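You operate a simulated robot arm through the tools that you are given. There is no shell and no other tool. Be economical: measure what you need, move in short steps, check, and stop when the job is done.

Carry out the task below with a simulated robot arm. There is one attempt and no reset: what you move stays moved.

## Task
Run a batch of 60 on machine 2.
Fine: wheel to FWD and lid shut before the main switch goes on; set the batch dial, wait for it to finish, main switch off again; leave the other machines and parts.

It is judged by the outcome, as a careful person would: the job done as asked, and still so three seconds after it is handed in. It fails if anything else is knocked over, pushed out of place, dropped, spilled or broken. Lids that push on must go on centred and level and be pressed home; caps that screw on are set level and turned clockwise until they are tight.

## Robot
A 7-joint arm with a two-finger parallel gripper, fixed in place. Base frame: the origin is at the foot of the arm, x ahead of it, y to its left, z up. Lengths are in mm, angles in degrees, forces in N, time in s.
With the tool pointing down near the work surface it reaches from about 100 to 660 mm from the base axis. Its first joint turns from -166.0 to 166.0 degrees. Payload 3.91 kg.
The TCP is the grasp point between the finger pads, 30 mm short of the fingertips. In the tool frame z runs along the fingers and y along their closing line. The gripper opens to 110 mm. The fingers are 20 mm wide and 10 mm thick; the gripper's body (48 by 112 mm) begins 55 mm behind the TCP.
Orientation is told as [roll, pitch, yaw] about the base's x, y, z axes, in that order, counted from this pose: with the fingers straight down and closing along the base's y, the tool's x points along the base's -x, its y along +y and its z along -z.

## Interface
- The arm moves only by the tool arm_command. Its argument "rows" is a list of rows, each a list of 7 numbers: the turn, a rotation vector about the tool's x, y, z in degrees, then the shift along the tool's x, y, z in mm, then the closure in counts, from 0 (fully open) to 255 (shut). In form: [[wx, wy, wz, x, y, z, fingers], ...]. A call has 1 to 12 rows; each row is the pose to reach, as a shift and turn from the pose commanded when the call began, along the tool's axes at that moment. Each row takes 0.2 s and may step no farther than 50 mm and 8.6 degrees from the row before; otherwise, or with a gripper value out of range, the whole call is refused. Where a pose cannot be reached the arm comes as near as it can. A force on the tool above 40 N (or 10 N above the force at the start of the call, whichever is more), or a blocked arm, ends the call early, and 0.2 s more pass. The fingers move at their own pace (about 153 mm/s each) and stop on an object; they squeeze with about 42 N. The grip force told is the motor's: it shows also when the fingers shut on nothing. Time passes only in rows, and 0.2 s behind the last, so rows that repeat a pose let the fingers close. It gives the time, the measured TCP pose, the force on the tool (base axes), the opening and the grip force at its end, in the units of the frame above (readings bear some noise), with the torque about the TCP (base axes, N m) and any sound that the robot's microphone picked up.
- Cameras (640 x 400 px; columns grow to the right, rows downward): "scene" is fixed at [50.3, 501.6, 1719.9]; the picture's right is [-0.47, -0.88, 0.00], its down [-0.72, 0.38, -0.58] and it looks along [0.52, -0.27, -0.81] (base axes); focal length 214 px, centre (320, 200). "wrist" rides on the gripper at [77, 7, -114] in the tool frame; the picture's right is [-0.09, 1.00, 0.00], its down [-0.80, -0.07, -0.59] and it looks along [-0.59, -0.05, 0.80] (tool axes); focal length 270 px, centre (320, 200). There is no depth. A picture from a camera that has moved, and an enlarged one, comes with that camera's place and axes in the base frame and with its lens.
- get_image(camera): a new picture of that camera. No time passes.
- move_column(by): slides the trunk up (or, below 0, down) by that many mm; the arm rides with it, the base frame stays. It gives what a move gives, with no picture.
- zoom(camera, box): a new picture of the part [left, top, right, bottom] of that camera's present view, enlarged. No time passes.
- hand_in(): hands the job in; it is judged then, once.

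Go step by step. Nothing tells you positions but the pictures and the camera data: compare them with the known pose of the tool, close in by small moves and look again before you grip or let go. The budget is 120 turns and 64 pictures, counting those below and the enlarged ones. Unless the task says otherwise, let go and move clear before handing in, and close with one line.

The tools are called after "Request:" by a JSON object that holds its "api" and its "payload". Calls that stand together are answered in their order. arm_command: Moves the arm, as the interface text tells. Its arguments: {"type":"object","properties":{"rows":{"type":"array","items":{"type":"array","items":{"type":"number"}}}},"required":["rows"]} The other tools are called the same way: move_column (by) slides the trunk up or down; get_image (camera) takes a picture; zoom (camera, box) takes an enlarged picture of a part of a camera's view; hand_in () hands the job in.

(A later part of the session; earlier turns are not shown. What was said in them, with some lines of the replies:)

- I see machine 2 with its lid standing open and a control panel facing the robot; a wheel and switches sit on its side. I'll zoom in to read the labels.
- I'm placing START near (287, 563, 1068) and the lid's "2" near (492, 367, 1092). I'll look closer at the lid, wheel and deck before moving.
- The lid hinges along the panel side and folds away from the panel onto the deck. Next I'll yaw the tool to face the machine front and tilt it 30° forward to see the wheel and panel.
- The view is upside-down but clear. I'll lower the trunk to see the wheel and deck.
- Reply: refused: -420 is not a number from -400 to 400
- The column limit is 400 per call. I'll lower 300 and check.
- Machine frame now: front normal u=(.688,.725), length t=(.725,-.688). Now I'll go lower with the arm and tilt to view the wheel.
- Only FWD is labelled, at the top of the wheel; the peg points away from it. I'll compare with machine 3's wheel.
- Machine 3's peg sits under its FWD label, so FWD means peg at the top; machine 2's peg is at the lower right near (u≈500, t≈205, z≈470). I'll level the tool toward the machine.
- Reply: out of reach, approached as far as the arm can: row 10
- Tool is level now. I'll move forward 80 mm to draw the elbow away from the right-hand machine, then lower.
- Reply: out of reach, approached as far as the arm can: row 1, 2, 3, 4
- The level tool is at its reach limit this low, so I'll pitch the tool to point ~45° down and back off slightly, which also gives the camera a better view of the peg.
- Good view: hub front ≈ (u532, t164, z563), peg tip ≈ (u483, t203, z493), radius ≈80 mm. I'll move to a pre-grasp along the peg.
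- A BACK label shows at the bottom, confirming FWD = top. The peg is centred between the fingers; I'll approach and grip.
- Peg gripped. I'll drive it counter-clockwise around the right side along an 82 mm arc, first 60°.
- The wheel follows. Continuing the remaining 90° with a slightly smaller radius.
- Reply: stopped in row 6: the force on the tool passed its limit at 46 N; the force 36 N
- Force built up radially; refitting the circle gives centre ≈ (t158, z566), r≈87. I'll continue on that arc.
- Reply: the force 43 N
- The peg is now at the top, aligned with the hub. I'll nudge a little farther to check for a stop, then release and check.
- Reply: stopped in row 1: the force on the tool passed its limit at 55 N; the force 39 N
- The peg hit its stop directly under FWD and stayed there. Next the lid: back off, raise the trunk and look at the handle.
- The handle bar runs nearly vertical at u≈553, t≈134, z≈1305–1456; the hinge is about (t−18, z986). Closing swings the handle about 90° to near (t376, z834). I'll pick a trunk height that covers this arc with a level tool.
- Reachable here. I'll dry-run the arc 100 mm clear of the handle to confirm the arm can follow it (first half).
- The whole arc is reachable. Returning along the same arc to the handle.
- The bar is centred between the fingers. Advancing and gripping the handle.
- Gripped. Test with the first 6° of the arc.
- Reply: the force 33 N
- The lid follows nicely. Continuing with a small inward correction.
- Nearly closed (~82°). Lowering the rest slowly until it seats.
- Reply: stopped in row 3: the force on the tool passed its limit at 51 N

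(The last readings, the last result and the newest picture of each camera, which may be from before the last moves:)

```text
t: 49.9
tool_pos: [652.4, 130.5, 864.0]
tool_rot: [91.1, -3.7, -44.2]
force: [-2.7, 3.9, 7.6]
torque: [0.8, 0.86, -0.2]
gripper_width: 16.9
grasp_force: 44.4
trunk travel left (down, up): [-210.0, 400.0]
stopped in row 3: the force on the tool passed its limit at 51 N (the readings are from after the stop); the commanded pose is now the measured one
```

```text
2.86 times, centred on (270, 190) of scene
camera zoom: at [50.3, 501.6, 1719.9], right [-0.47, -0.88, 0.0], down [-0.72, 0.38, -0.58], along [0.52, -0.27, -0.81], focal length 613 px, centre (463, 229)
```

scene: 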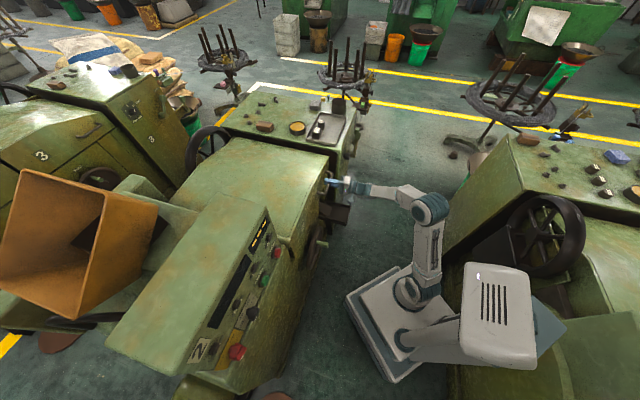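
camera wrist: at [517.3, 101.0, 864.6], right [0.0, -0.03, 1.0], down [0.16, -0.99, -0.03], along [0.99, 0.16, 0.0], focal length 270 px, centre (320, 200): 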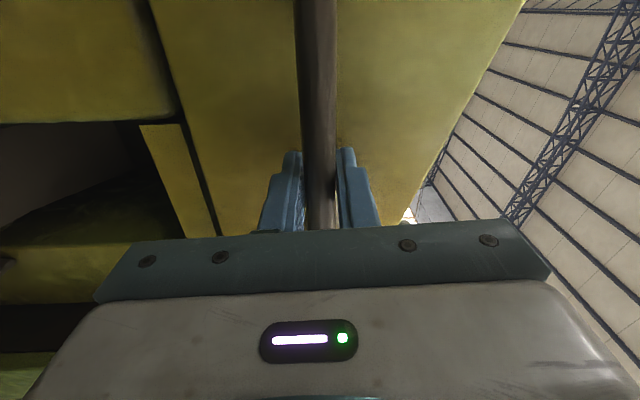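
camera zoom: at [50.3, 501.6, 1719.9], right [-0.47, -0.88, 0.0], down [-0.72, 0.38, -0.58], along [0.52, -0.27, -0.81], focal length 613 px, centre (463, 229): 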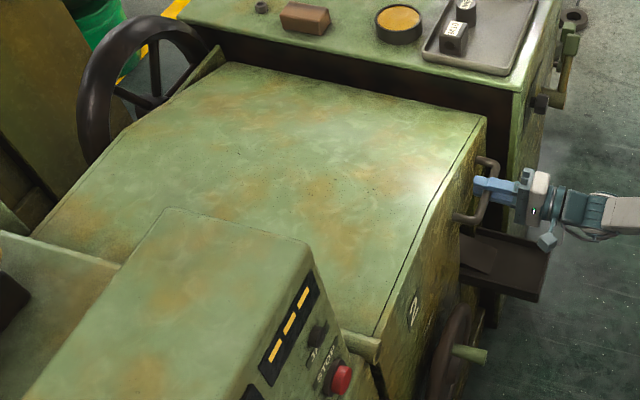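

It seated with a 51 N contact and looks flush. One more small press to make sure, then release.

Request:
{"api": "arm_command", "payload": {"rows": [[0, 0, 0, 0, -5, 0, 255], [0, 0, 0, 0, -8, 0, 255]]}}

Request:
{"api": "arm_command", "payload": {"rows": [[0, 0, 0, 0, 0, 0, 150], [0, 0, 0, 0, 0, 0, 120], [0, 0, 0, 0, 0, -45, 120], [0, 0, 0, 0, 0, -90, 120], [0, 0, 0, 0, 0, -120, 120]]}}

Request:
{"api": "get_image", "payload": {"camera": "wrist"}}

```text
t: 50.5
tool_pos: [651.3, 128.9, 863.9]
tool_rot: [92.0, -4.0, -44.2]
force: [-11.8, -3.2, 10.3]
torque: [0.85, 0.75, -0.07]
gripper_width: 17.0
grasp_force: 44.8
trunk travel left (down, up): [-210.0, 400.0]
stopped in row 2: the force on the tool passed its limit at 44 N (the readings are from after the stop); the commanded pose is now the measured one
```

```text
t: 51.7
tool_pos: [568.1, 44.7, 859.0]
tool_rot: [91.6, -4.0, -44.2]
force: [-0.8, 1.1, 0.6]
torque: [0.0, -0.02, 0.04]
gripper_width: 58.2
grasp_force: 0.1
trunk travel left (down, up): [-210.0, 400.0]
```

```text
22 pictures are left
camera wrist: at [434.8, 15.5, 857.2], right [-0.01, -0.03, 1.0], down [0.16, -0.99, -0.03], along [0.99, 0.16, 0.01], focal length 270 px, centre (320, 200)
```

wrist: 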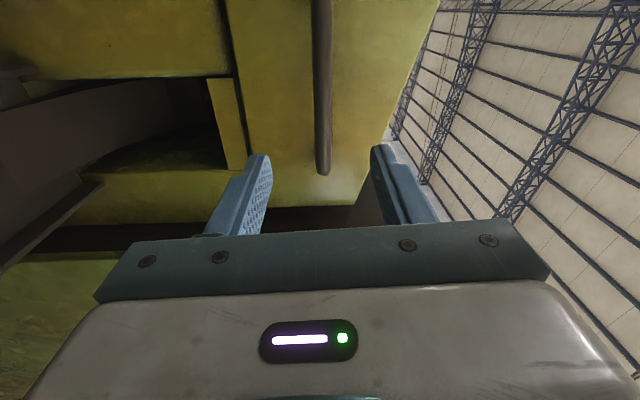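

The lid is shut. Now I'll move in front of the control panel, rolling the wrist back upright.

Request:
{"api": "arm_command", "payload": {"rows": [[0, 0, -7.8, 26, 20, -2, 120], [0, 0, -15.6, 52, 40, -4, 120], [0, 0, -23.4, 78, 60, -6, 120], [0, 0, -31.2, 104, 80, -8, 120], [0, 0, -39, 130, 100, -10, 120], [0, 0, -46.8, 156, 120, -12, 120], [0, 0, -54.6, 182, 140, -14, 120], [0, 0, -62.4, 208, 160, -16, 120], [0, 0, -70.2, 234, 180, -18, 120], [0, 0, -78, 260, 200, -20, 120], [0, 0, -86, 285, 221, -23, 120]]}}

Request:
{"api": "arm_command", "payload": {"rows": [[0, 0, 0, -6, 47, 0, 120], [0, 0, 0, -12, 94, 0, 120], [0, 0, 0, -18, 141, 0, 120], [0, 0, 0, -24, 188, 0, 120], [0, 0, 0, -30, 235, 0, 120], [0, 0, 0, -35, 280, 0, 120], [0, 0, 0, -40, 325, 0, 120]]}}

Request:
{"api": "get_image", "payload": {"camera": "wrist"}}

```text
t: 53.9
tool_pos: [413.9, 199.7, 967.4]
tool_rot: [76.8, -67.5, -31.6]
force: [0.5, 0.0, 0.6]
torque: [0.02, 0.01, -0.01]
gripper_width: 58.3
grasp_force: 0.0
trunk travel left (down, up): [-210.0, 400.0]
stopped in row 10: the arm was blocked; the commanded pose is now the measured one
```

```text
t: 54.5
tool_pos: [412.0, 237.0, 947.8]
tool_rot: [68.2, -56.7, -25.4]
force: [-0.3, 1.0, -0.7]
torque: [-0.02, -0.02, 0.02]
gripper_width: 58.2
grasp_force: 0.0
trunk travel left (down, up): [-210.0, 400.0]
stopped in row 2: the arm was blocked; the commanded pose is now the measured one
```

```text
21 pictures are left
camera wrist: at [294.3, 178.4, 910.6], right [-0.5, 0.64, 0.58], down [0.03, -0.66, 0.75], along [0.87, 0.39, 0.3], focal length 270 px, centre (320, 200)
```

wrist: 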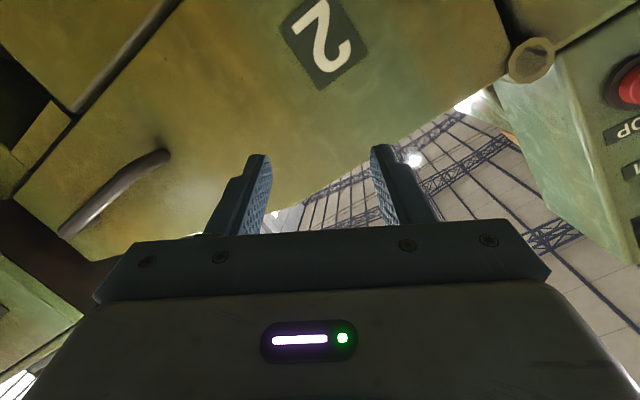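

The arm was blocked; checking with the scene camera why.

Request:
{"api": "get_image", "payload": {"camera": "scene"}}

```text
20 pictures are left
```

scene: 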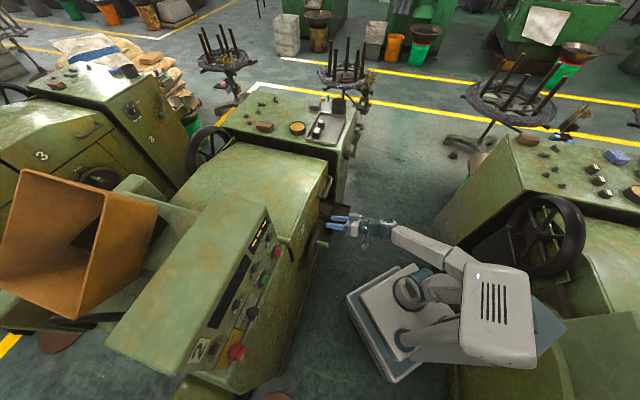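

Seemingly a joint limit near the body, not a collision with the machine. I'll raise the hand while finishing the roll.

Request:
{"api": "arm_command", "payload": {"rows": [[0, 0, 0, -33, 20, -8, 120], [0, 0, -6, -66, 40, -16, 120], [0, 0, -12, -83, 50, -20, 120], [0, 0, -18, -83, 50, -20, 120], [0, 0, -25, -83, 50, -20, 120], [0, 0, -32, -83, 50, -20, 120]]}}

```text
t: 56.1
tool_pos: [433.6, 230.2, 1027.3]
tool_rot: [7.2, -76.0, 38.3]
force: [0.3, -0.3, -0.4]
torque: [0.02, 0.04, 0.01]
gripper_width: 58.3
grasp_force: 0.1
trunk travel left (down, up): [-210.0, 400.0]
stopped in row 6: the arm was blocked; the commanded pose is now the measured one
```

Request:
{"api": "arm_command", "payload": {"rows": [[0, 6, 0, -30, 20, 0, 120], [0, 12, 0, -60, 50, 0, 120], [0, 18, 0, -90, 90, 0, 120], [0, 18, 0, -95, 135, 0, 120], [0, 18, 0, -95, 180, 0, 120], [0, 18, 0, -95, 225, 0, 120]]}}

Request:
{"api": "get_image", "payload": {"camera": "scene"}}

```text
t: 57.7
tool_pos: [339.3, 388.5, 1100.0]
tool_rot: [10.0, -53.3, 34.8]
force: [0.2, -0.3, 0.3]
torque: [-0.02, 0.01, -0.01]
gripper_width: 58.3
grasp_force: 0.1
trunk travel left (down, up): [-210.0, 400.0]
stopped in row 6: the arm was blocked; the commanded pose is now the measured one
```

```text
19 pictures are left
```

scene: 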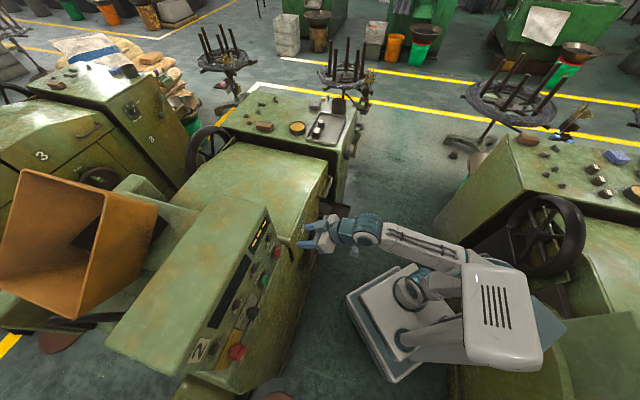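

I'll lower the trunk so the arm works higher relative to its shoulder, unfolding the elbow.

Request:
{"api": "arm_command", "payload": {"rows": [[0, 0, 0, 0, 0, -30, 120], [0, 0, 0, -40, 0, -50, 120], [0, 0, 0, -80, 0, -70, 120]]}}

Request:
{"api": "move_column", "payload": {"by": -150}}

Request:
{"api": "get_image", "payload": {"camera": "wrist"}}

```text
t: 58.5
tool_pos: [334.5, 378.5, 1208.4]
tool_rot: [9.3, -53.7, 35.7]
force: [0.5, -0.1, -0.3]
torque: [0.03, 0.04, 0.06]
gripper_width: 58.3
grasp_force: 0.0
trunk travel left (down, up): [-210.0, 400.0]
```

```text
t: 60.2
tool_pos: [336.9, 376.5, 1056.2]
tool_rot: [9.6, -53.6, 35.4]
force: [0.3, 0.0, 0.4]
torque: [-0.01, -0.01, -0.01]
gripper_width: 58.3
grasp_force: 0.1
trunk travel left (down, up): [-60.0, 550.0]
```

```text
18 pictures are left
camera wrist: at [232.6, 287.7, 1062.2], right [-0.63, 0.75, 0.17], down [0.11, -0.13, 0.99], along [0.77, 0.64, 0.0], focal length 270 px, centre (320, 200)
```

wrist: 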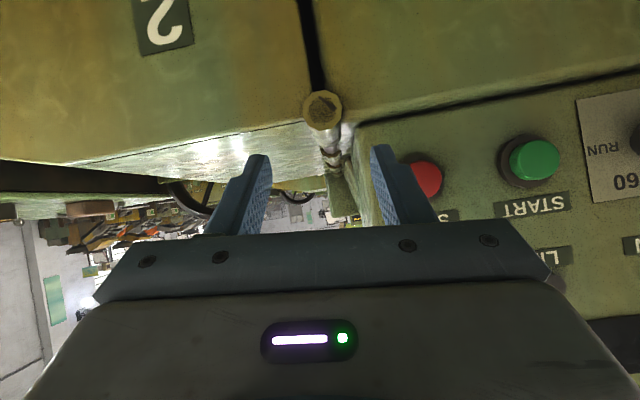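

Request:
{"api": "arm_command", "payload": {"rows": [[0, 0, 0, 0, 0, -30, 120], [0, 0, -2, 0, 44, -32, 120], [0, 0, -4, 0, 88, -32, 120], [0, 0, -6, 0, 132, -32, 120], [0, 0, -7, 0, 176, -32, 120], [0, 0, -7, 0, 220, -32, 120], [0, 0, -7, 0, 264, -32, 120], [0, 0, -7, 0, 300, -32, 120]]}}

Request:
{"api": "get_image", "payload": {"camera": "wrist"}}

```text
t: 62.0
tool_pos: [114.8, 554.0, 1070.6]
tool_rot: [0.1, -54.2, 47.1]
force: [0.8, 0.3, -0.1]
torque: [0.04, 0.0, 0.01]
gripper_width: 58.4
grasp_force: 0.0
out of reach, approached as far as the arm can: row 7, 8
trunk travel left (down, up): [-60.0, 550.0]
```

```text
17 pictures are left
camera wrist: at [16.6, 457.0, 1076.1], right [-0.69, 0.72, 0.07], down [0.04, -0.06, 1.0], along [0.72, 0.7, 0.01], focal length 270 px, centre (320, 200)
```

wrist: 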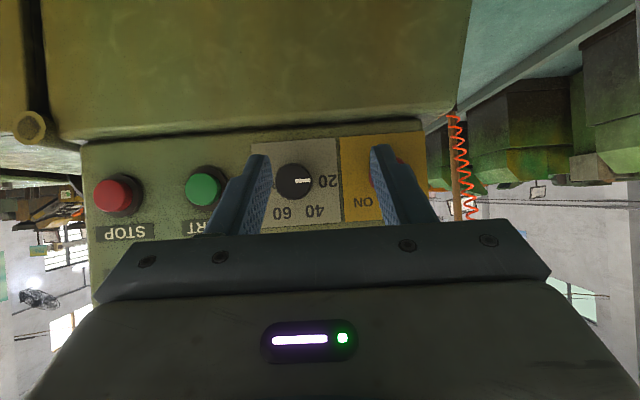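

Excellent straight-on view. Zooming into dial and main switch.

Request:
{"api": "zoom", "payload": {"camera": "wrist", "box": [240, 130, 440, 240]}}

```text
3.20 times, centred on (340, 185) of wrist
camera zoom: at [16.6, 457.0, 1076.1], right [-0.69, 0.72, 0.07], down [0.04, -0.06, 1.0], along [0.72, 0.7, 0.01], focal length 865 px, centre (256, 248)
```

zoom: 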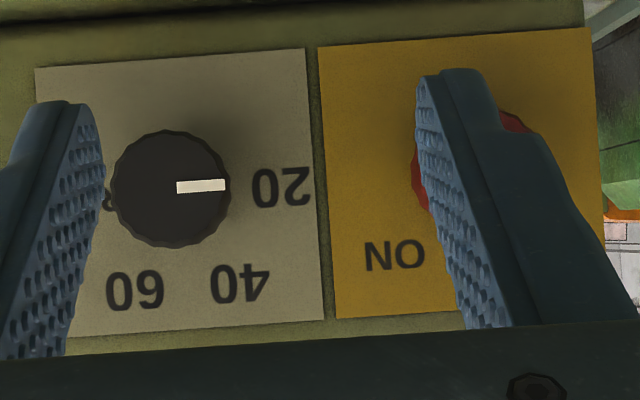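

Dial points at 20; 60 is 120° clockwise from it (as seen from the front). I'll set the dial first while unpowered: level the tool in front of the knob (t≈−270, z≈1060).

Request:
{"api": "arm_command", "payload": {"rows": [[0, -7, 0, -4, -14, 5, 120], [0, -14, 0, -8, -28, 10, 120], [0, -21, 0, -12, -28, 18, 120], [0, -28, 0, -16, -28, 26, 120], [0, -36, 0, -21, -28, 36, 120]]}}

Request:
{"api": "get_image", "payload": {"camera": "wrist"}}

```text
t: 63.2
tool_pos: [163.2, 564.9, 1067.2]
tool_rot: [-173.0, -89.8, -139.7]
force: [0.4, 0.0, 1.2]
torque: [-0.02, 0.01, 0.0]
gripper_width: 58.1
grasp_force: 0.1
trunk travel left (down, up): [-60.0, 550.0]
```

```text
15 pictures are left
camera wrist: at [82.7, 485.3, 989.7], right [-0.73, 0.68, 0.09], down [-0.35, -0.49, 0.8], along [0.58, 0.55, 0.6], focal length 270 px, centre (320, 200)
```

wrist: 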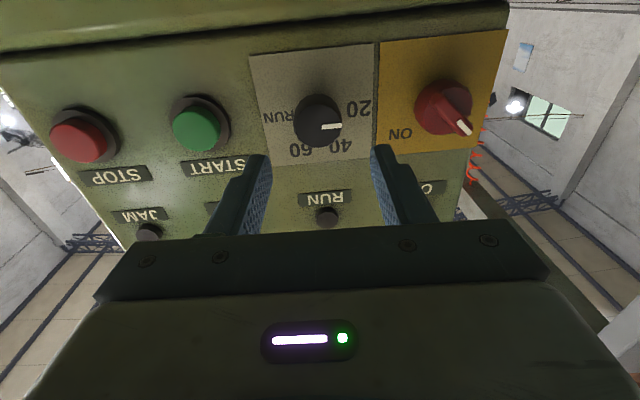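

Knob front is at (u599, t−268, z1059). I'll pre-roll −60°, advance over the knob, and grip.

Request:
{"api": "arm_command", "payload": {"rows": [[0, 0, -8, 8, -2, 0, 120], [0, 0, -16, 8, -2, 0, 120], [0, 0, -24, 8, -2, 0, 120], [0, 0, -32, 8, -2, 0, 120], [0, 0, -40, 8, -2, 0, 120], [0, 0, -48, 8, -2, 0, 120], [0, 0, -56, 8, -2, 0, 120], [0, 0, -60, 8, -2, 0, 120], [0, 0, -60, 8, -2, 30, 120], [0, 0, -60, 8, -2, 58, 120]]}}

Request:
{"api": "arm_command", "payload": {"rows": [[0, 0, 0, 0, 0, 0, 255], [0, 0, 0, 0, 0, 0, 255], [0, 0, 0, 0, 0, 0, 255]]}}

Request:
{"api": "get_image", "payload": {"camera": "wrist"}}

```text
t: 65.4
tool_pos: [203.9, 605.3, 1059.4]
tool_rot: [-90.2, -30.0, 137.4]
force: [-0.5, -0.3, 0.1]
torque: [-0.06, -0.01, 0.01]
gripper_width: 58.3
grasp_force: 0.2
trunk travel left (down, up): [-60.0, 550.0]
```

```text
t: 66.2
tool_pos: [204.7, 606.1, 1059.5]
tool_rot: [-90.2, -30.0, 137.3]
force: [0.3, 2.5, 1.9]
torque: [0.78, -0.75, -0.2]
gripper_width: 34.0
grasp_force: 45.0
trunk travel left (down, up): [-60.0, 550.0]
```

```text
14 pictures are left
camera wrist: at [174.1, 478.8, 1015.0], right [-0.42, 0.39, -0.82], down [-0.89, 0.01, 0.46], along [0.19, 0.92, 0.34], focal length 270 px, centre (320, 200)
```

wrist: 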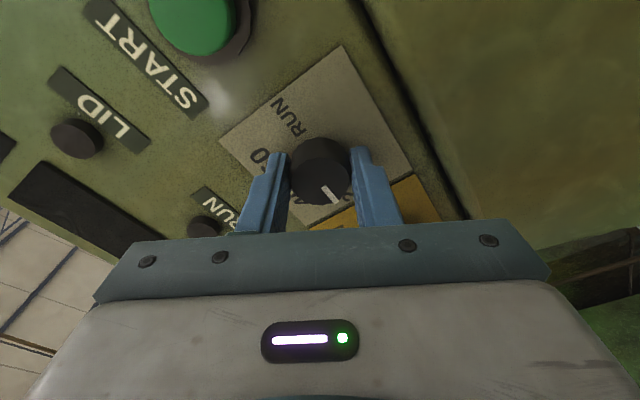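

Knob gripped (34 mm). Turning it 120° clockwise.

Request:
{"api": "arm_command", "payload": {"rows": [[0, 0, 8, 0, 0, 0, 255], [0, 0, 16, 0, 0, 0, 255], [0, 0, 24, 0, 0, 0, 255], [0, 0, 32, 0, 0, 0, 255], [0, 0, 40, 0, 0, 0, 255], [0, 0, 48, 0, 0, 0, 255], [0, 0, 56, 0, 0, 0, 255], [0, 0, 60, 0, 0, 0, 255]]}}

Request:
{"api": "arm_command", "payload": {"rows": [[0, 0, 8, 0, 0, 0, 255], [0, 0, 16, 0, 0, 0, 255], [0, 0, 24, 0, 0, 0, 255], [0, 0, 32, 0, 0, 0, 255], [0, 0, 40, 0, 0, 0, 255], [0, 0, 48, 0, 0, 0, 255], [0, 0, 56, 0, 0, 0, 255], [0, 0, 60, 0, 0, 0, 255]]}}

Request:
{"api": "get_image", "payload": {"camera": "wrist"}}

```text
t: 68.0
tool_pos: [204.3, 606.6, 1059.4]
tool_rot: [153.3, -89.7, -106.2]
force: [-3.9, -1.4, -1.2]
torque: [0.71, -0.77, -0.94]
gripper_width: 34.2
grasp_force: 44.7
trunk travel left (down, up): [-60.0, 550.0]
```

```text
t: 69.8
tool_pos: [203.4, 606.7, 1058.8]
tool_rot: [90.3, -29.9, -42.9]
force: [-4.7, 4.7, 6.0]
torque: [-0.22, 0.2, -1.0]
gripper_width: 34.2
grasp_force: 44.9
trunk travel left (down, up): [-60.0, 550.0]
```

```text
13 pictures are left
camera wrist: at [76.0, 569.7, 1026.9], right [-0.31, 0.28, 0.91], down [0.13, -0.93, 0.34], along [0.94, 0.22, 0.25], focal length 270 px, centre (320, 200)
```

wrist: 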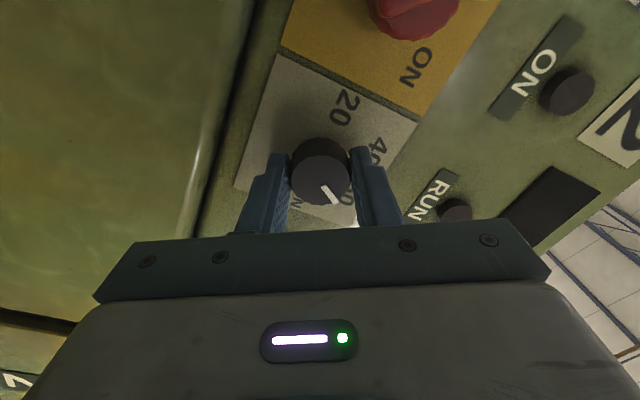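

Dial turned with the pointer near 60. Release, back off and roll toward neutral to verify.

Request:
{"api": "arm_command", "payload": {"rows": [[0, 0, 0, 0, 0, 0, 150], [0, 0, 0, 0, 0, 0, 120], [0, 0, 0, 0, 0, -40, 120], [0, 0, 0, 0, 0, -70, 120], [0, 0, -8, 9, 5, -70, 120], [0, 0, -16, 18, 10, -70, 120], [0, 0, -24, 27, 16, -70, 120], [0, 0, -32, 36, 21, -70, 120], [0, 0, -40, 46, 27, -70, 120], [0, 0, -48, 56, 32, -70, 120], [0, 0, -56, 66, 38, -70, 120], [0, 0, -60, 76, 44, -70, 120]]}}

Request:
{"api": "get_image", "payload": {"camera": "wrist"}}

```text
t: 72.4
tool_pos: [92.4, 614.3, 1059.8]
tool_rot: [-151.6, -89.8, -161.4]
force: [-0.1, -0.3, -0.4]
torque: [-0.03, 0.01, -0.01]
gripper_width: 58.2
grasp_force: 0.0
trunk travel left (down, up): [-60.0, 550.0]
```

```text
12 pictures are left
camera wrist: at [11.1, 534.7, 982.4], right [-0.73, 0.68, 0.09], down [-0.36, -0.49, 0.8], along [0.58, 0.55, 0.6], focal length 270 px, centre (320, 200)
```

wrist: 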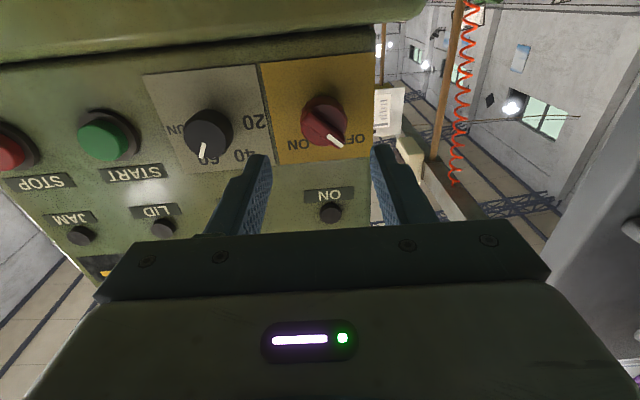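

Dial reads 60. Main switch is at t≈−359, z≈1057, pointing OFF. Pre-roll −45°, advance and grip it.

Request:
{"api": "arm_command", "payload": {"rows": [[0, 0, -8, 3, 4, 0, 120], [0, 0, -16, 3, 4, 0, 120], [0, 0, -24, 3, 4, 0, 120], [0, 0, -32, 3, 4, 0, 120], [0, 0, -40, 3, 4, 0, 120], [0, 0, -45, 3, 4, 0, 120], [0, 0, -45, 3, 4, 35, 120], [0, 0, -45, 3, 4, 66, 120], [0, 0, -45, 3, 4, 66, 255], [0, 0, -45, 3, 4, 66, 255], [0, 0, -45, 3, 4, 66, 255]]}}

Request:
{"api": "get_image", "payload": {"camera": "wrist"}}

```text
t: 74.8
tool_pos: [138.1, 664.1, 1058.1]
tool_rot: [-90.6, -45.2, 137.3]
force: [11.8, 5.7, 15.2]
torque: [0.32, -0.32, -1.23]
gripper_width: 34.7
grasp_force: 45.1
trunk travel left (down, up): [-60.0, 550.0]
```

```text
11 pictures are left
camera wrist: at [96.7, 546.5, 998.2], right [-0.56, 0.53, -0.64], down [-0.78, -0.09, 0.61], along [0.27, 0.85, 0.46], focal length 270 px, centre (320, 200)
```

wrist: 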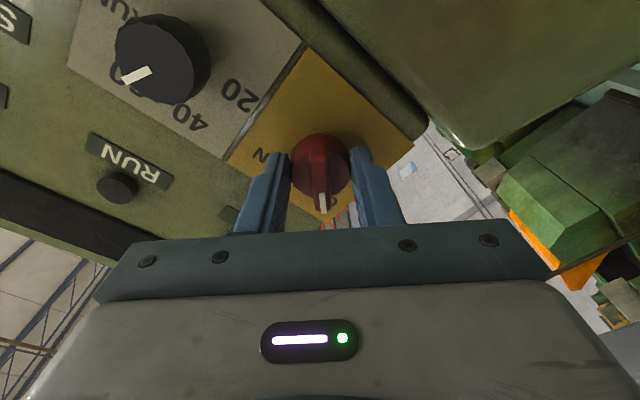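

Gripped with the pointer in line with the tool. Turning 90° clockwise to ON.

Request:
{"api": "arm_command", "payload": {"rows": [[0, 0, 8, 0, 0, 0, 255], [0, 0, 16, 0, 0, 0, 255], [0, 0, 24, 0, 0, 0, 255], [0, 0, 32, 0, 0, 0, 255], [0, 0, 40, 0, 0, 0, 255], [0, 0, 48, 0, 0, 0, 255], [0, 0, 56, 0, 0, 0, 255], [0, 0, 64, 0, 0, 0, 255], [0, 0, 72, 0, 0, 0, 255], [0, 0, 80, 0, 0, 0, 255], [0, 0, 88, 0, 0, 0, 255], [0, 0, 90, 0, 0, 0, 255]]}}

Request:
{"api": "get_image", "payload": {"camera": "wrist"}}

```text
t: 77.4
tool_pos: [133.1, 665.0, 1057.6]
tool_rot: [90.5, -44.9, -42.9]
force: [1.1, 19.4, 26.0]
torque: [0.11, -0.46, -0.55]
gripper_width: 34.8
grasp_force: 44.4
trunk travel left (down, up): [-60.0, 550.0]
```

```text
10 pictures are left
camera wrist: at [13.6, 621.8, 1007.4], right [-0.47, 0.43, 0.77], down [0.05, -0.86, 0.51], along [0.88, 0.28, 0.38], focal length 270 px, centre (320, 200)
```

wrist: 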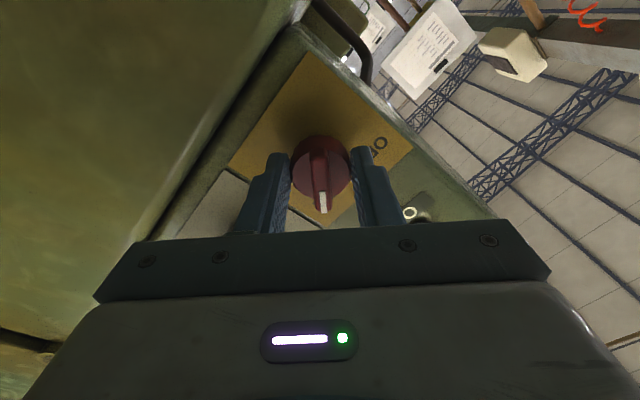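

The ON lamp appears lit. Releasing, backing off and moving over to START.

Request:
{"api": "arm_command", "payload": {"rows": [[0, 0, 0, 0, 0, 0, 150], [0, 0, 0, 0, 0, 0, 120], [0, 0, 0, 0, 0, -40, 120], [0, 0, 0, 0, 0, -75, 120], [0, 0, -8, -22, -22, -75, 120], [0, 0, -16, -44, -44, -75, 180], [0, 0, -24, -66, -66, -75, 255], [0, 0, -32, -88, -88, -75, 255], [0, 0, -40, -110, -110, -75, 255], [0, 0, -45, -129, -129, -75, 255]]}}

Request:
{"api": "get_image", "payload": {"camera": "wrist"}}

```text
t: 79.6
tool_pos: [220.1, 491.1, 1051.5]
tool_rot: [-37.8, -89.6, 84.8]
force: [-0.2, -0.1, -0.7]
torque: [0.01, 0.02, 0.0]
gripper_width: 0.5
grasp_force: 37.6
trunk travel left (down, up): [-60.0, 550.0]
```

```text
9 pictures are left
camera wrist: at [139.4, 410.5, 974.6], right [-0.73, 0.68, 0.08], down [-0.35, -0.48, 0.81], along [0.59, 0.56, 0.59], focal length 270 px, centre (320, 200)
```

wrist: 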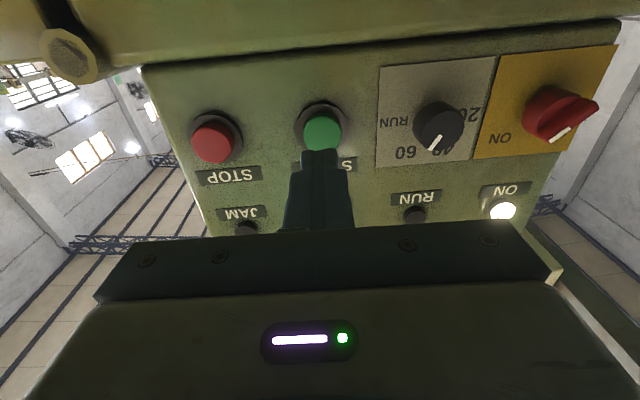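

ON lamp is lit and START is straight ahead. Pressing START with the closed fingertips.

Request:
{"api": "arm_command", "payload": {"rows": [[0, 0, 0, -7, 0, 30, 255], [0, 0, 0, -7, 0, 56, 255], [0, 0, 0, -7, 0, 62, 255], [0, 0, 0, -7, 0, 66, 255], [0, 0, 0, -7, 0, 70, 255], [0, 0, 0, -7, 0, 74, 255], [0, 0, 0, -7, 0, 50, 255], [0, 0, 0, -7, 0, 10, 255]]}}

Request:
{"api": "get_image", "payload": {"camera": "wrist"}}

```text
t: 81.4
tool_pos: [244.4, 495.6, 1051.5]
tool_rot: [-6.7, -88.7, 52.2]
force: [-0.5, 0.7, -1.3]
torque: [0.0, 0.0, -0.04]
gripper_width: 0.1
grasp_force: 37.3
trunk travel left (down, up): [-60.0, 550.0]
heard: click
```

```text
8 pictures are left
camera wrist: at [159.9, 416.9, 976.5], right [-0.71, 0.7, 0.09], down [-0.36, -0.46, 0.81], along [0.61, 0.55, 0.57], focal length 270 px, centre (320, 200)
```

wrist: 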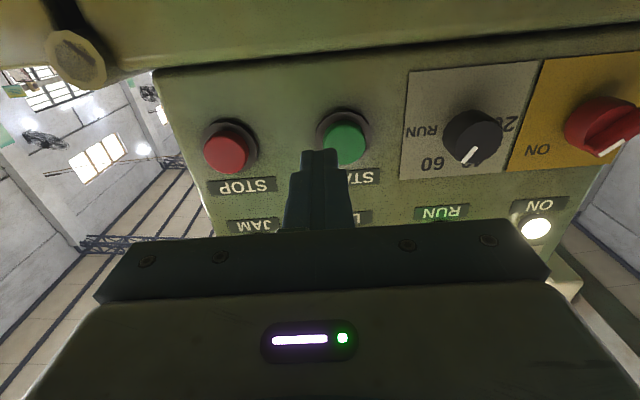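

START clicked and RUN appears lit. I'll move to the standoff in front of the main switch and read the display from the scene camera.

Request:
{"api": "arm_command", "payload": {"rows": [[0, 0, 0, -6, 0, -17, 255], [0, 0, 0, -6, 45, -17, 200], [0, 0, 0, -6, 90, -17, 120], [0, 0, 0, -6, 135, -17, 120], [0, 0, 0, -6, 180, -17, 120], [0, 0, 0, -6, 195, -17, 120]]}}

Request:
{"api": "zoom", "payload": {"camera": "scene", "box": [170, 200, 310, 380]}}

```text
t: 82.8
tool_pos: [68.7, 615.0, 1069.1]
tool_rot: [163.1, -89.8, -116.0]
force: [0.9, 0.4, -0.1]
torque: [0.05, 0.0, 0.02]
gripper_width: 57.8
grasp_force: 0.1
trunk travel left (down, up): [-60.0, 550.0]
```

```text
2.22 times, centred on (240, 290) of scene
camera zoom: at [50.3, 501.6, 1719.9], right [-0.47, -0.88, 0.0], down [-0.72, 0.38, -0.58], along [0.52, -0.27, -0.81], focal length 477 px, centre (498, 0)
```

zoom: 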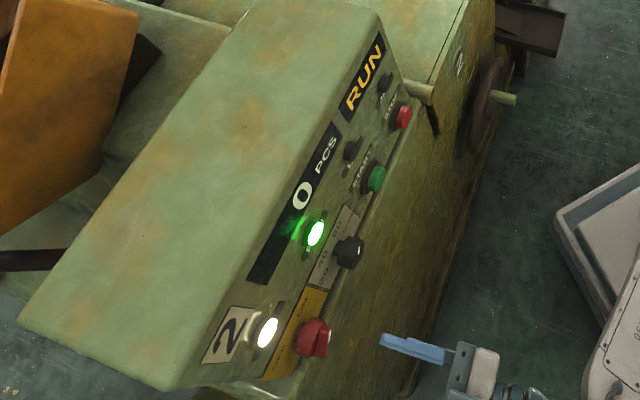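

The display says RUN, 0 PCS. Waiting.

Request:
{"api": "arm_command", "payload": {"rows": [[0, 0, 0, 0, 0, 0, 120], [0, 0, 0, 0, 0, 0, 120], [0, 0, 0, 0, 0, 0, 120], [0, 0, 0, 0, 0, 0, 120], [0, 0, 0, 0, 0, 0, 120], [0, 0, 0, 0, 0, 0, 120], [0, 0, 0, 0, 0, 0, 120], [0, 0, 0, 0, 0, 0, 120], [0, 0, 0, 0, 0, 0, 120], [0, 0, 0, 0, 0, 0, 120], [0, 0, 0, 0, 0, 0, 120], [0, 0, 0, 0, 0, 0, 120]]}}

Request:
{"api": "arm_command", "payload": {"rows": [[0, 0, 0, 0, 0, 0, 120], [0, 0, 0, 0, 0, 0, 120], [0, 0, 0, 0, 0, 0, 120], [0, 0, 0, 0, 0, 0, 120], [0, 0, 0, 0, 0, 0, 120], [0, 0, 0, 0, 0, 0, 120], [0, 0, 0, 0, 0, 0, 120], [0, 0, 0, 0, 0, 0, 120], [0, 0, 0, 0, 0, 0, 120], [0, 0, 0, 0, 0, 0, 120], [0, 0, 0, 0, 0, 0, 120], [0, 0, 0, 0, 0, 0, 120]]}}

Request:
{"api": "zoom", "payload": {"camera": "scene", "box": [170, 200, 310, 380]}}

```text
t: 85.4
tool_pos: [68.6, 614.6, 1068.7]
tool_rot: [179.3, -89.8, -132.0]
force: [-0.1, -0.4, 0.3]
torque: [0.01, -0.01, 0.0]
gripper_width: 58.0
grasp_force: 0.0
trunk travel left (down, up): [-60.0, 550.0]
```

```text
t: 88.0
tool_pos: [68.7, 613.6, 1069.0]
tool_rot: [179.5, -89.8, -132.3]
force: [0.2, 0.2, 0.3]
torque: [-0.01, 0.0, 0.0]
gripper_width: 58.1
grasp_force: 0.0
trunk travel left (down, up): [-60.0, 550.0]
```

```text
2.22 times, centred on (240, 290) of scene
camera zoom: at [50.3, 501.6, 1719.9], right [-0.47, -0.88, 0.0], down [-0.72, 0.38, -0.58], along [0.52, -0.27, -0.81], focal length 477 px, centre (498, 0)
```

zoom: 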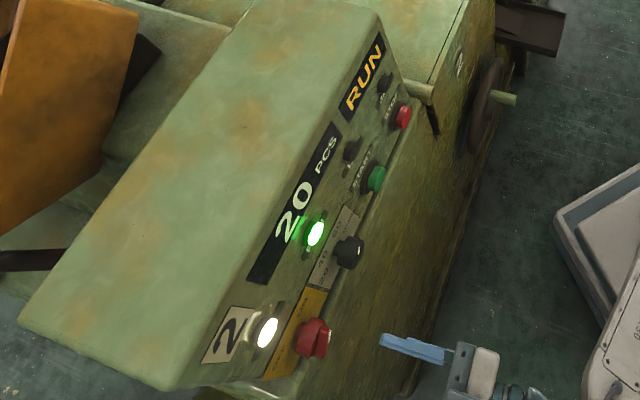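

20 PCS after about 6 s, so roughly 12 s more. I'll pre-roll to +45° for the switch while waiting.

Request:
{"api": "arm_command", "payload": {"rows": [[0, 0, 8, 11, -12, 0, 120], [0, 0, 16, 11, -12, 0, 120], [0, 0, 24, 11, -12, 0, 120], [0, 0, 32, 11, -12, 0, 120], [0, 0, 40, 11, -12, 0, 120], [0, 0, 45, 11, -12, 0, 120], [0, 0, 45, 11, -12, 0, 120], [0, 0, 45, 11, -12, 0, 120], [0, 0, 45, 11, -12, 0, 120], [0, 0, 45, 11, -12, 0, 120], [0, 0, 45, 11, -12, 0, 120], [0, 0, 45, 11, -12, 0, 120]]}}

Request:
{"api": "arm_command", "payload": {"rows": [[0, 0, 0, 0, 0, 0, 120], [0, 0, 0, 0, 0, 0, 120], [0, 0, 0, 0, 0, 0, 120], [0, 0, 0, 0, 0, 0, 120], [0, 0, 0, 0, 0, 0, 120], [0, 0, 0, 0, 0, 0, 120], [0, 0, 0, 0, 0, 0, 120], [0, 0, 0, 0, 0, 0, 120], [0, 0, 0, 0, 0, 0, 120], [0, 0, 0, 0, 0, 0, 120], [0, 0, 0, 0, 0, 0, 120], [0, 0, 0, 0, 0, 0, 120]]}}

Request:
{"api": "arm_command", "payload": {"rows": [[0, 0, 0, 0, 0, 0, 120], [0, 0, 0, 0, 0, 0, 120], [0, 0, 0, 0, 0, 0, 120], [0, 0, 0, 0, 0, 0, 120], [0, 0, 0, 0, 0, 0, 120], [0, 0, 0, 0, 0, 0, 120], [0, 0, 0, 0, 0, 0, 120], [0, 0, 0, 0, 0, 0, 120], [0, 0, 0, 0, 0, 0, 120], [0, 0, 0, 0, 0, 0, 120], [0, 0, 0, 0, 0, 0, 120], [0, 0, 0, 0, 0, 0, 120]]}}

Request:
{"api": "arm_command", "payload": {"rows": [[0, 0, 0, 0, 0, 0, 120], [0, 0, 0, 0, 0, 0, 120], [0, 0, 0, 0, 0, 0, 120], [0, 0, 0, 0, 0, 0, 120], [0, 0, 0, 0, 0, 0, 120], [0, 0, 0, 0, 0, 0, 120], [0, 0, 0, 0, 0, 0, 120], [0, 0, 0, 0, 0, 0, 120], [0, 0, 0, 0, 0, 0, 120], [0, 0, 0, 0, 0, 0, 120], [0, 0, 0, 0, 0, 0, 120], [0, 0, 0, 0, 0, 0, 120]]}}

Request:
{"api": "arm_command", "payload": {"rows": [[0, 0, 0, 0, 0, 0, 120], [0, 0, 0, 0, 0, 0, 120], [0, 0, 0, 0, 0, 0, 120], [0, 0, 0, 0, 0, 0, 120], [0, 0, 0, 0, 0, 0, 120], [0, 0, 0, 0, 0, 0, 120], [0, 0, 0, 0, 0, 0, 120], [0, 0, 0, 0, 0, 0, 120], [0, 0, 0, 0, 0, 0, 120], [0, 0, 0, 0, 0, 0, 120], [0, 0, 0, 0, 0, 0, 120], [0, 0, 0, 0, 0, 0, 120]]}}

Request:
{"api": "arm_command", "payload": {"rows": [[0, 0, 0, 0, 0, 0, 120], [0, 0, 0, 0, 0, 0, 120], [0, 0, 0, 0, 0, 0, 120], [0, 0, 0, 0, 0, 0, 120], [0, 0, 0, 0, 0, 0, 120], [0, 0, 0, 0, 0, 0, 120], [0, 0, 0, 0, 0, 0, 120], [0, 0, 0, 0, 0, 0, 120], [0, 0, 0, 0, 0, 0, 120], [0, 0, 0, 0, 0, 0, 120], [0, 0, 0, 0, 0, 0, 120], [0, 0, 0, 0, 0, 0, 120]]}}

Request:
{"api": "zoom", "payload": {"camera": "scene", "box": [170, 200, 310, 380]}}

```text
t: 90.6
tool_pos: [78.7, 606.0, 1058.4]
tool_rot: [90.3, -45.0, -43.0]
force: [0.6, -0.8, -0.4]
torque: [0.01, 0.03, -0.01]
gripper_width: 58.2
grasp_force: 0.1
trunk travel left (down, up): [-60.0, 550.0]
```

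```text
t: 93.2
tool_pos: [78.5, 606.1, 1056.9]
tool_rot: [90.2, -45.0, -43.0]
force: [0.4, 0.0, 0.9]
torque: [0.0, 0.03, 0.02]
gripper_width: 58.0
grasp_force: 0.0
trunk travel left (down, up): [-60.0, 550.0]
```

```text
t: 95.8
tool_pos: [78.7, 606.5, 1058.5]
tool_rot: [90.2, -44.9, -42.9]
force: [-0.4, 0.3, -0.1]
torque: [-0.02, 0.0, 0.02]
gripper_width: 58.1
grasp_force: 0.0
trunk travel left (down, up): [-60.0, 550.0]
```

```text
t: 98.4
tool_pos: [78.0, 606.0, 1058.3]
tool_rot: [90.3, -45.0, -43.0]
force: [0.3, 0.2, 0.6]
torque: [0.01, -0.01, 0.0]
gripper_width: 58.0
grasp_force: 0.0
trunk travel left (down, up): [-60.0, 550.0]
```

```text
t: 101.0
tool_pos: [78.2, 606.1, 1057.0]
tool_rot: [90.2, -45.0, -43.1]
force: [0.4, -0.2, 0.0]
torque: [0.0, 0.02, 0.02]
gripper_width: 58.0
grasp_force: 0.0
trunk travel left (down, up): [-60.0, 550.0]
```

```text
t: 103.6
tool_pos: [78.7, 607.4, 1058.3]
tool_rot: [90.1, -45.0, -43.0]
force: [-0.3, -0.2, -1.4]
torque: [0.01, -0.01, -0.02]
gripper_width: 58.3
grasp_force: 0.0
trunk travel left (down, up): [-60.0, 550.0]
```

```text
2.22 times, centred on (240, 290) of scene
camera zoom: at [50.3, 501.6, 1719.9], right [-0.47, -0.88, 0.0], down [-0.72, 0.38, -0.58], along [0.52, -0.27, -0.81], focal length 477 px, centre (498, 0)
```

zoom: 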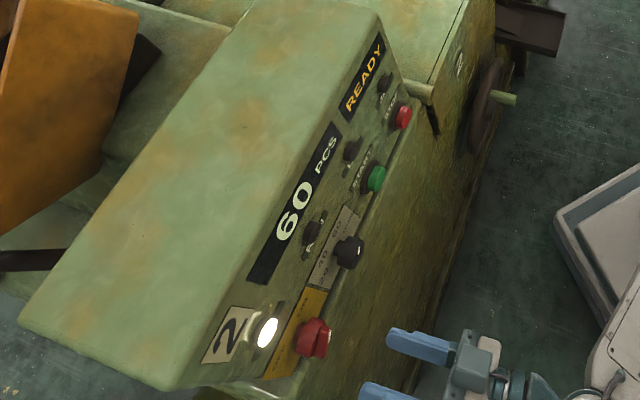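

Batch finished: 60 PCS, READY. Now grip the main switch and turn it back to OFF.

Request:
{"api": "arm_command", "payload": {"rows": [[0, 0, 0, -1, -1, 40, 120], [0, 0, 0, -2, -2, 82, 120], [0, 0, 0, -2, -2, 82, 255], [0, 0, 0, -2, -2, 82, 255], [0, 0, 0, -2, -2, 82, 255]]}}

Request:
{"api": "arm_command", "payload": {"rows": [[0, 0, -8, 0, 0, 0, 255], [0, 0, -16, 0, 0, 0, 255], [0, 0, -24, 0, 0, 0, 255], [0, 0, -32, 0, 0, 0, 255], [0, 0, -40, 0, 0, 0, 255], [0, 0, -48, 0, 0, 0, 255], [0, 0, -56, 0, 0, 0, 255], [0, 0, -64, 0, 0, 0, 255], [0, 0, -72, 0, 0, 0, 255], [0, 0, -80, 0, 0, 0, 255], [0, 0, -88, 0, 0, 0, 255], [0, 0, -91, 0, 0, 0, 255]]}}

Request:
{"api": "get_image", "payload": {"camera": "wrist"}}

```text
t: 104.8
tool_pos: [134.1, 664.8, 1060.0]
tool_rot: [90.4, -45.0, -42.8]
force: [-1.1, 28.5, 23.2]
torque: [-0.4, 0.42, 0.73]
gripper_width: 35.0
grasp_force: 44.9
trunk travel left (down, up): [-60.0, 550.0]
```

```text
t: 107.4
tool_pos: [137.0, 663.4, 1058.8]
tool_rot: [-90.2, -43.9, 137.3]
force: [-6.0, -6.0, 0.6]
torque: [0.7, 0.32, -0.63]
gripper_width: 34.7
grasp_force: 44.4
trunk travel left (down, up): [-60.0, 550.0]
```

```text
4 pictures are left
camera wrist: at [96.7, 544.7, 999.9], right [-0.55, 0.51, -0.66], down [-0.79, -0.08, 0.6], along [0.26, 0.85, 0.45], focal length 270 px, centre (320, 200)
```

wrist: 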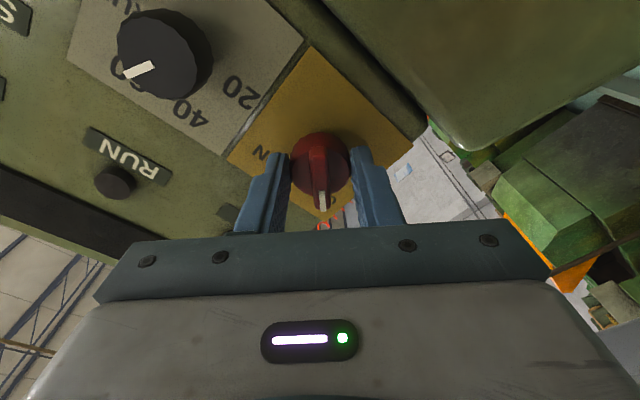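

Switch is back at OFF and the display is dark. Release and back away, then a final check.

Request:
{"api": "arm_command", "payload": {"rows": [[0, 0, 0, 0, 0, 0, 150], [0, 0, 0, 0, 0, 0, 120], [0, 0, 0, 0, 0, -40, 120], [0, 0, 0, 0, 0, -80, 120], [0, 0, 8, 0, 0, -100, 120], [0, 0, 16, 0, 0, -100, 120], [0, 0, 24, 0, 0, -100, 120], [0, 0, 32, 0, 0, -100, 120], [0, 0, 40, 0, 0, -100, 120]]}}

Request:
{"api": "get_image", "payload": {"camera": "wrist"}}

Request:
{"api": "get_image", "payload": {"camera": "scene"}}

```text
t: 109.4
tool_pos: [69.1, 591.3, 1058.5]
tool_rot: [-91.7, -84.1, 138.9]
force: [1.0, -0.7, -0.3]
torque: [0.0, 0.02, 0.0]
gripper_width: 58.4
grasp_force: 0.0
trunk travel left (down, up): [-60.0, 550.0]
```

```text
3 pictures are left
camera wrist: at [-7.3, 505.8, 980.6], right [-0.73, 0.68, -0.01], down [-0.41, -0.43, 0.8], along [0.54, 0.59, 0.6], focal length 270 px, centre (320, 200)
```

wrist: 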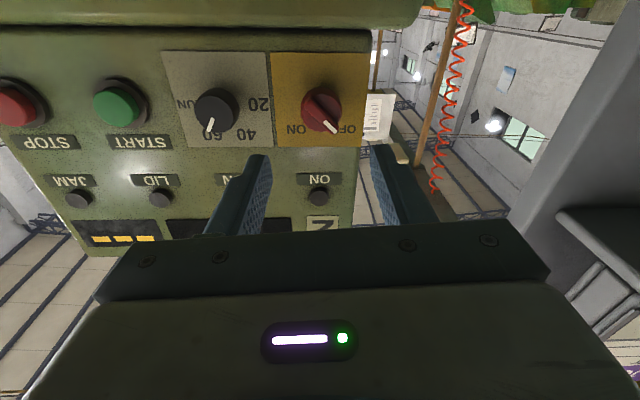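

```text
2 pictures are left
```

scene: 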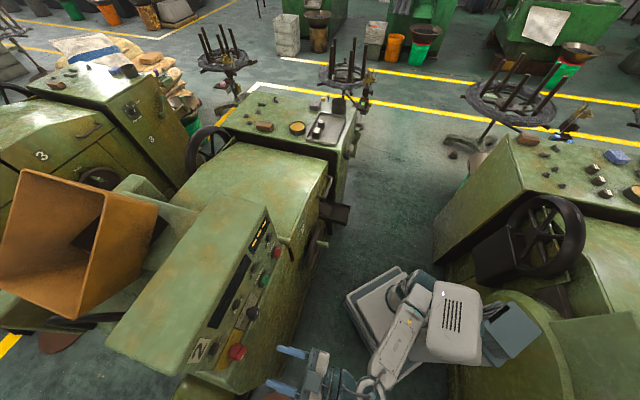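

The main switch is OFF, all lamps are out, the display is back to "---", the lid is shut, the wheel is at FWD and the arm is clear. Handing in.

Request:
{"api": "hand_in", "payload": {}}

```text
The job is handed in.
```

Machine 2 ran its batch of 60: the display showed 60 PCS and READY. The wheel was at FWD and the lid shut before power went on, and the main switch is off again.
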